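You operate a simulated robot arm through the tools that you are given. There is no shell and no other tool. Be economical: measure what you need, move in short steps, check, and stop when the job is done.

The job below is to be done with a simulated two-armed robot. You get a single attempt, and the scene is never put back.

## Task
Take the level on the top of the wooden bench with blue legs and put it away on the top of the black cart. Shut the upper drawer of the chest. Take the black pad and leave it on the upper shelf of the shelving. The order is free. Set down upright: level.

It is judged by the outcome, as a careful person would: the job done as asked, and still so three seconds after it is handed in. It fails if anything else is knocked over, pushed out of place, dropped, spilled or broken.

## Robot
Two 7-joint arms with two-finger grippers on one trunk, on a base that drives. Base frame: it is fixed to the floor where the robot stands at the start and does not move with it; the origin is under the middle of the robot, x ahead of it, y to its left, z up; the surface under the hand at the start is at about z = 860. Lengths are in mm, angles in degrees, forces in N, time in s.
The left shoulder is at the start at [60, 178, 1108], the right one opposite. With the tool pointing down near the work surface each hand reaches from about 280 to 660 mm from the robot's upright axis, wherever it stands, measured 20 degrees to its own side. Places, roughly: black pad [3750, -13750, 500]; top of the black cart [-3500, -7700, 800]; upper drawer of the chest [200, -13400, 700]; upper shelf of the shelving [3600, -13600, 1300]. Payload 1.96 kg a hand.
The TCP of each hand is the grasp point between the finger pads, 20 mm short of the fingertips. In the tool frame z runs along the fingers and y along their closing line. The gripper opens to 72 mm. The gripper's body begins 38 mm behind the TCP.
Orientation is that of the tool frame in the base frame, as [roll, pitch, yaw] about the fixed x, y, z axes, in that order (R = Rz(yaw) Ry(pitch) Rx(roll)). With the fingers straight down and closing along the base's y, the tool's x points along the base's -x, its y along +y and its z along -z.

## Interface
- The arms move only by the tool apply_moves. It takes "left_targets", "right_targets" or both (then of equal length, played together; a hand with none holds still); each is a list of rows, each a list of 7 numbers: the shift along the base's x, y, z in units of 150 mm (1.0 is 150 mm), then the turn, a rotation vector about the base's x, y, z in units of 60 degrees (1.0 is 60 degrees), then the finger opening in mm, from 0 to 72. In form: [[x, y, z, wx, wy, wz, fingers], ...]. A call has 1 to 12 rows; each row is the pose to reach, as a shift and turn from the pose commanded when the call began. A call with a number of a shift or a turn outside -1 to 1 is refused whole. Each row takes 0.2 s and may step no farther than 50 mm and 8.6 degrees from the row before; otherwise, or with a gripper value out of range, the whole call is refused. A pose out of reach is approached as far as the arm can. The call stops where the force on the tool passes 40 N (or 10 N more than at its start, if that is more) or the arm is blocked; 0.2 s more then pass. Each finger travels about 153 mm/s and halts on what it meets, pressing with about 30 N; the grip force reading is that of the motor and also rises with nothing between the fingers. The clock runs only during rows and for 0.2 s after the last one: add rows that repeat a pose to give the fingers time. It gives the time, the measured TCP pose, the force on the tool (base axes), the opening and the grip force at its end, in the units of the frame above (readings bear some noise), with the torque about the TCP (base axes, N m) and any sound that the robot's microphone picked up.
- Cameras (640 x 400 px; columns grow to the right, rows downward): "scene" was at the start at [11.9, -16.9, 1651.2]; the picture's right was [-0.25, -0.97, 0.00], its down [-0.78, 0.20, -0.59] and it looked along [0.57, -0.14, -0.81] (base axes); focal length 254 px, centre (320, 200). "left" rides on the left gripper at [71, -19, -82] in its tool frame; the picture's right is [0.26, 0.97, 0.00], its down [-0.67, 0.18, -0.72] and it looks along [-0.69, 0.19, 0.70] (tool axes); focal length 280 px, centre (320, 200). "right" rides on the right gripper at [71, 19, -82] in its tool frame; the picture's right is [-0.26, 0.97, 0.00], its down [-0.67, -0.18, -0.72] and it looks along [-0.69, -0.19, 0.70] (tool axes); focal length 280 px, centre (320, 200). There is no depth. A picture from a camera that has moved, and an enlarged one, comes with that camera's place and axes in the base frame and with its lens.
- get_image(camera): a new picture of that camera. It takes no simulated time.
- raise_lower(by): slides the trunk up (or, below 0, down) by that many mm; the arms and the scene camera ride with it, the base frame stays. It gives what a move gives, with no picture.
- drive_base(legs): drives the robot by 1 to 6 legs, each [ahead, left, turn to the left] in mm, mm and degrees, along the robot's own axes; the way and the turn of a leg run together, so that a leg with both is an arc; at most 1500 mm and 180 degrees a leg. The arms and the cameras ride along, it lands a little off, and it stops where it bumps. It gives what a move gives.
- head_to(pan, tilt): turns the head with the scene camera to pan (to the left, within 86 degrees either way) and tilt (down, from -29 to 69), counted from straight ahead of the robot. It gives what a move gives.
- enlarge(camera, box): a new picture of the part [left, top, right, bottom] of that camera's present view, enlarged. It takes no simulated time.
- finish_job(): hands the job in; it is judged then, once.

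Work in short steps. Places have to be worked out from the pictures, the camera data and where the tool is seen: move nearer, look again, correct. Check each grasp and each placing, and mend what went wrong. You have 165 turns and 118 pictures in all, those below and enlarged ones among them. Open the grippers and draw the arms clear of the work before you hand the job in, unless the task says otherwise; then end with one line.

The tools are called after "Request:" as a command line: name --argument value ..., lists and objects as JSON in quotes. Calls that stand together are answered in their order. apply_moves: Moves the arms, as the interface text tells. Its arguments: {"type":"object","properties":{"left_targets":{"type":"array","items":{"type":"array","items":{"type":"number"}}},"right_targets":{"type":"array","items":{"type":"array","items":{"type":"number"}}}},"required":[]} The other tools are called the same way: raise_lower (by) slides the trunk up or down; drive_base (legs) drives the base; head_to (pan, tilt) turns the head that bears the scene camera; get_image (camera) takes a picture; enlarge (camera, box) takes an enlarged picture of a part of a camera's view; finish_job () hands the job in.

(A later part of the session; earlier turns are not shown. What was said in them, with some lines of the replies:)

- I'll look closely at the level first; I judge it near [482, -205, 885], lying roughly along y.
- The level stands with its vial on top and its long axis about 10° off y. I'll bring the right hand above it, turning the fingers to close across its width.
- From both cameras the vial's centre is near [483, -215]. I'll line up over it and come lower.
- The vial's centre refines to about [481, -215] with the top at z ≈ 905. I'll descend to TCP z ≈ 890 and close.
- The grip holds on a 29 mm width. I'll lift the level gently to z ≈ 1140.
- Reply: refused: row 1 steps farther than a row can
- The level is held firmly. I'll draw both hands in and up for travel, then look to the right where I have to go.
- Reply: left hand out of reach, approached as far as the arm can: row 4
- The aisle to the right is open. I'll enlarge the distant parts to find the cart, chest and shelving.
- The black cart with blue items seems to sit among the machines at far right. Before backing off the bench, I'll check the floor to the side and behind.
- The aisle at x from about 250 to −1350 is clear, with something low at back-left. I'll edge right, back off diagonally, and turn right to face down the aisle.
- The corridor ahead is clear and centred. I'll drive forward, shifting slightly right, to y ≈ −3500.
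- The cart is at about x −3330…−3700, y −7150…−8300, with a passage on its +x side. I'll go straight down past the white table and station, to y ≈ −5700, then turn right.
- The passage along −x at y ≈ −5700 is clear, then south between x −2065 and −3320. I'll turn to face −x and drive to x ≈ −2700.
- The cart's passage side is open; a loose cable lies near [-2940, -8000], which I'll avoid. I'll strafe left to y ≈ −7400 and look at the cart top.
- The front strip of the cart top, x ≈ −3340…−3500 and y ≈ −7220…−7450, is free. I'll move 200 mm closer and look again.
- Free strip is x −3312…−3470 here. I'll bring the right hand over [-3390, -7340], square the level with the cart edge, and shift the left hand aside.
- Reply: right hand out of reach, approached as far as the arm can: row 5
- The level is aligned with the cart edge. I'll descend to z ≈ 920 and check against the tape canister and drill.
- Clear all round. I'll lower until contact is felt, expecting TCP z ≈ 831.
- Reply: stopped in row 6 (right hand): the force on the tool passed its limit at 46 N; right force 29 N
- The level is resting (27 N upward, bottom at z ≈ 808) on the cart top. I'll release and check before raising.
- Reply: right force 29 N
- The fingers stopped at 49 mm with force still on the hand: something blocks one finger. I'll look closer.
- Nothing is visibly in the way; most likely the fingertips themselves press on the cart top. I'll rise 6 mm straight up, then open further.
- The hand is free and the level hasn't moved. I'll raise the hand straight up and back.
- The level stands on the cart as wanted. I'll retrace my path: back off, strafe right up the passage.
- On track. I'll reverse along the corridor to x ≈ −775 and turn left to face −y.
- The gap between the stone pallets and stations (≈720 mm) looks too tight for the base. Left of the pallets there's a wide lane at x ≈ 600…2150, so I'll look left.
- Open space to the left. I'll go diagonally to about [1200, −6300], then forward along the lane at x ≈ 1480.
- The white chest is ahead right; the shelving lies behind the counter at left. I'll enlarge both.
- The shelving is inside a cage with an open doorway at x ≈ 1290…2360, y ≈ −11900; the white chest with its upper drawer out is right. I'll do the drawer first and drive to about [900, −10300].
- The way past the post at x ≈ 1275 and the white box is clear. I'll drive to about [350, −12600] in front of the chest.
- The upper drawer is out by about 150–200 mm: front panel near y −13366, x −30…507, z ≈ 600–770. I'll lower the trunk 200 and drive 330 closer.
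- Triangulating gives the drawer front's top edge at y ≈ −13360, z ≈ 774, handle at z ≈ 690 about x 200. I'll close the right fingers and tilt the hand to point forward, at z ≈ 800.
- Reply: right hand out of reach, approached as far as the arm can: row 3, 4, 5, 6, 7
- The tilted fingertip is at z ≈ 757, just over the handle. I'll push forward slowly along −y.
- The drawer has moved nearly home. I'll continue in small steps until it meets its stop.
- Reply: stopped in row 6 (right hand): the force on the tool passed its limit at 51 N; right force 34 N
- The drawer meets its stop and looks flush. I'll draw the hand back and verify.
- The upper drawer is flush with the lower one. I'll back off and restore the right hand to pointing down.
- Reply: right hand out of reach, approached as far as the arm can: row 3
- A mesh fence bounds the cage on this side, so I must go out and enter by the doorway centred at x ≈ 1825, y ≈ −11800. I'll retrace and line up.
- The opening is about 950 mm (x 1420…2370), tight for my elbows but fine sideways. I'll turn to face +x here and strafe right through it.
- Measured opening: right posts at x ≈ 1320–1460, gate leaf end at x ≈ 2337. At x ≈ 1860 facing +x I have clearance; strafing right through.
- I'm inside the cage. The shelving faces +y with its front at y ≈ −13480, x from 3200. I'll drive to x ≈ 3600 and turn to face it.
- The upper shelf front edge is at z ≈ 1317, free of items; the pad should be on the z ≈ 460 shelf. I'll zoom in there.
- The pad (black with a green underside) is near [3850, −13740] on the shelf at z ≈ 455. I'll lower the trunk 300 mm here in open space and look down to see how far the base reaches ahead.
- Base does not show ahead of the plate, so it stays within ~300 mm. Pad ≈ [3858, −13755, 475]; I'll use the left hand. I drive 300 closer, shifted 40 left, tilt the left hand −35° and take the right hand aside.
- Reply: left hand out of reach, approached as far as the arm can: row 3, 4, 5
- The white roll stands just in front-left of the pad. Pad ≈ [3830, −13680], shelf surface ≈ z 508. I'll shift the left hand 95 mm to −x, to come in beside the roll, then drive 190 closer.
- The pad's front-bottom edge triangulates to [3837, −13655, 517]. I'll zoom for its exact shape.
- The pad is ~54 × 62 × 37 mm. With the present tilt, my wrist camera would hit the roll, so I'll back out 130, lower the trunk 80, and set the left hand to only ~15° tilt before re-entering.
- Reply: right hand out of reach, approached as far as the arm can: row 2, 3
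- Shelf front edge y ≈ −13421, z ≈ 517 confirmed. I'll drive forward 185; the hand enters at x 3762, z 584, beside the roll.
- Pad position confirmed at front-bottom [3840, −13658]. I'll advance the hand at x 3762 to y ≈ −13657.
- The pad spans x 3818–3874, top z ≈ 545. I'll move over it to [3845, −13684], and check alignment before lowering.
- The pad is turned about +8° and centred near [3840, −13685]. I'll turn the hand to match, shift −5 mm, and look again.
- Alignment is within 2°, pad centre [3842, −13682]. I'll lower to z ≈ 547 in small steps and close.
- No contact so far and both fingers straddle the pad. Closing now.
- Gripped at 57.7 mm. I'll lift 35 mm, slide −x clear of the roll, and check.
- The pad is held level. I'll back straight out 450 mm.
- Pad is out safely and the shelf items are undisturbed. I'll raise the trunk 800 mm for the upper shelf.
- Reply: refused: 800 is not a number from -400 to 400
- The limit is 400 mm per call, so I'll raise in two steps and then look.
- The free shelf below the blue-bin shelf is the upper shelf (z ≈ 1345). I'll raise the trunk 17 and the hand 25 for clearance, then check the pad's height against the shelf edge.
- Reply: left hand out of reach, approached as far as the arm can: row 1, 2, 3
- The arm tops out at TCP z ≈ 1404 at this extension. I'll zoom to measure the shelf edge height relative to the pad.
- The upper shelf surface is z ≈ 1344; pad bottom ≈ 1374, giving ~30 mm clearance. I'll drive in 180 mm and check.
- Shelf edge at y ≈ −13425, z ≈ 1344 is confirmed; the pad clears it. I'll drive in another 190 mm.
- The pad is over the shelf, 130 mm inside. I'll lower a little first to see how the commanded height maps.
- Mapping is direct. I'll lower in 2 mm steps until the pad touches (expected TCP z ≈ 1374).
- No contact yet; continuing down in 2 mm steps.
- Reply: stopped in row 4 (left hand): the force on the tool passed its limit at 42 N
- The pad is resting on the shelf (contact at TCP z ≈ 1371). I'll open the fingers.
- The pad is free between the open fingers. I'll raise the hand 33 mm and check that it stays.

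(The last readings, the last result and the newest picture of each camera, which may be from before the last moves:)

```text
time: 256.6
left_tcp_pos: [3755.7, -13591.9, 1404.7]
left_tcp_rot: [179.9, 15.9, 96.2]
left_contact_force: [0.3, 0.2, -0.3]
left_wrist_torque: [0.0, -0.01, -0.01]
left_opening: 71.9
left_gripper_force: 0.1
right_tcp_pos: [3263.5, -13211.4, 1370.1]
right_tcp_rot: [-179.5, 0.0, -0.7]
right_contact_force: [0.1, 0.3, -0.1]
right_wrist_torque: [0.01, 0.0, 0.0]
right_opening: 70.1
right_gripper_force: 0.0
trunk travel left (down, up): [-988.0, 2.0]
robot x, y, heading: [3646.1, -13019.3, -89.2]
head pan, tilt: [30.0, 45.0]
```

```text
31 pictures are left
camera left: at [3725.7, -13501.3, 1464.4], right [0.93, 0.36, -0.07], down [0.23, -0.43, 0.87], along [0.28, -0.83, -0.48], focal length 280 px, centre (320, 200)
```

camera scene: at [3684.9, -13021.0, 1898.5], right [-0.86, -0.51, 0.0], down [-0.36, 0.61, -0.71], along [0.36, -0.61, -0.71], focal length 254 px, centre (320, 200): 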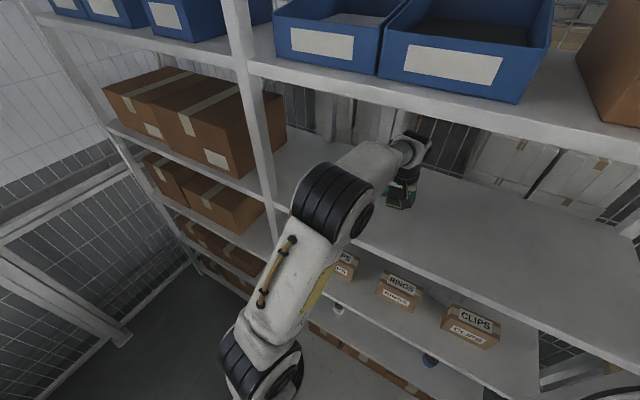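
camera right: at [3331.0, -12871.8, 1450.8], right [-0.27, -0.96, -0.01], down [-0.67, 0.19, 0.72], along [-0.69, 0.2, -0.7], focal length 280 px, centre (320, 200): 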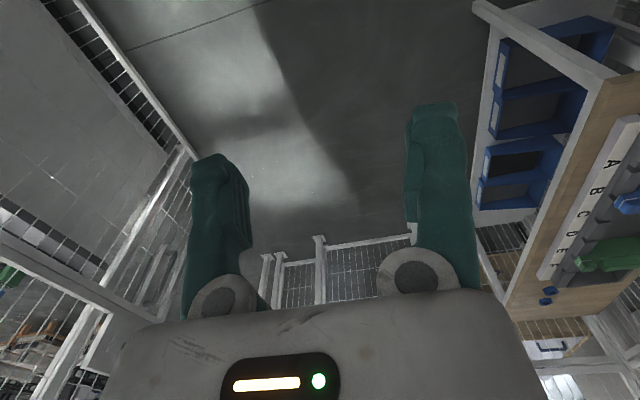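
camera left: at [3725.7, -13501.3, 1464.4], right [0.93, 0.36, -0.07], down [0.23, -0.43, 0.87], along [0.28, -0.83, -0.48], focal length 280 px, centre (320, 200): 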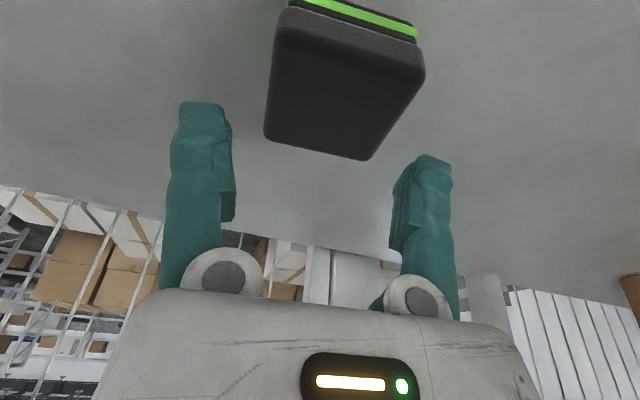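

The pad stays flat on the shelf. I'll back the robot straight out and check from outside.

Request:
drive_base --legs '[[-400, 0, 0]]'

Request:
head_to --pan 0 --tilt 35

Request:
get_image --camera "scene"

```text
time: 259.1
left_tcp_pos: [3752.8, -13189.0, 1403.2]
left_tcp_rot: [180.0, 15.9, 96.5]
left_contact_force: [-0.2, -0.9, -0.3]
left_wrist_torque: [-0.04, -0.01, -0.02]
left_opening: 72.0
left_gripper_force: 0.0
right_tcp_pos: [3259.9, -12809.1, 1369.3]
right_tcp_rot: [-179.4, 0.0, -0.5]
right_contact_force: [0.2, 0.0, -0.4]
right_wrist_torque: [0.02, 0.01, 0.01]
right_opening: 69.9
right_gripper_force: 0.1
trunk travel left (down, up): [-988.0, 2.0]
robot x, y, heading: [3638.9, -12615.2, -89.6]
head pan, tilt: [30.0, 45.0]
```

```text
time: 260.0
left_tcp_pos: [3753.2, -13186.5, 1404.9]
left_tcp_rot: [180.0, 16.0, 96.4]
left_contact_force: [0.2, 0.0, 0.6]
left_wrist_torque: [0.0, 0.03, 0.01]
left_opening: 72.0
left_gripper_force: 0.0
right_tcp_pos: [3260.1, -12806.1, 1369.7]
right_tcp_rot: [-179.5, 0.1, -0.5]
right_contact_force: [0.4, -1.0, 0.8]
right_wrist_torque: [-0.01, 0.03, -0.02]
right_opening: 70.2
right_gripper_force: 0.0
trunk travel left (down, up): [-988.0, 2.0]
robot x, y, heading: [3639.6, -12612.8, -89.3]
head pan, tilt: [0.0, 35.0]
```

```text
30 pictures are left
camera scene: at [3641.3, -12639.8, 1913.3], right [-1.0, -0.01, 0.0], down [-0.01, 0.57, -0.82], along [0.01, -0.82, -0.57], focal length 254 px, centre (320, 200)
```

scene: 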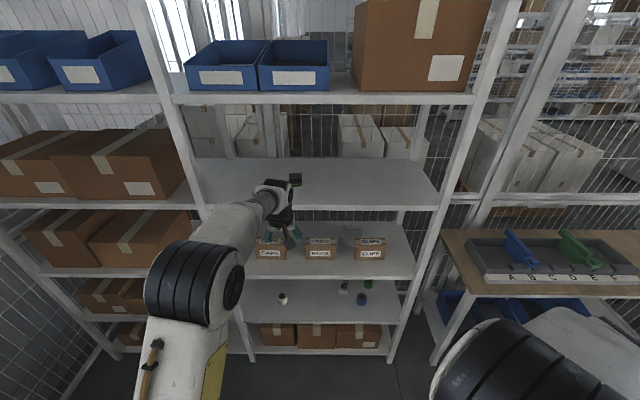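

The pad lies flat on the upper shelf with everything around it in place; the level is on the cart and the drawer is shut. Both grippers are open and clear, so I hand in.

Request:
finish_job

```text
The job is handed in.
```

I put the level upright on top of the black cart, shut the chest's upper drawer, and left the black pad on the shelving's upper shelf. I took the upper shelf to be the empty one at about 1345 mm, just below the blue bins.
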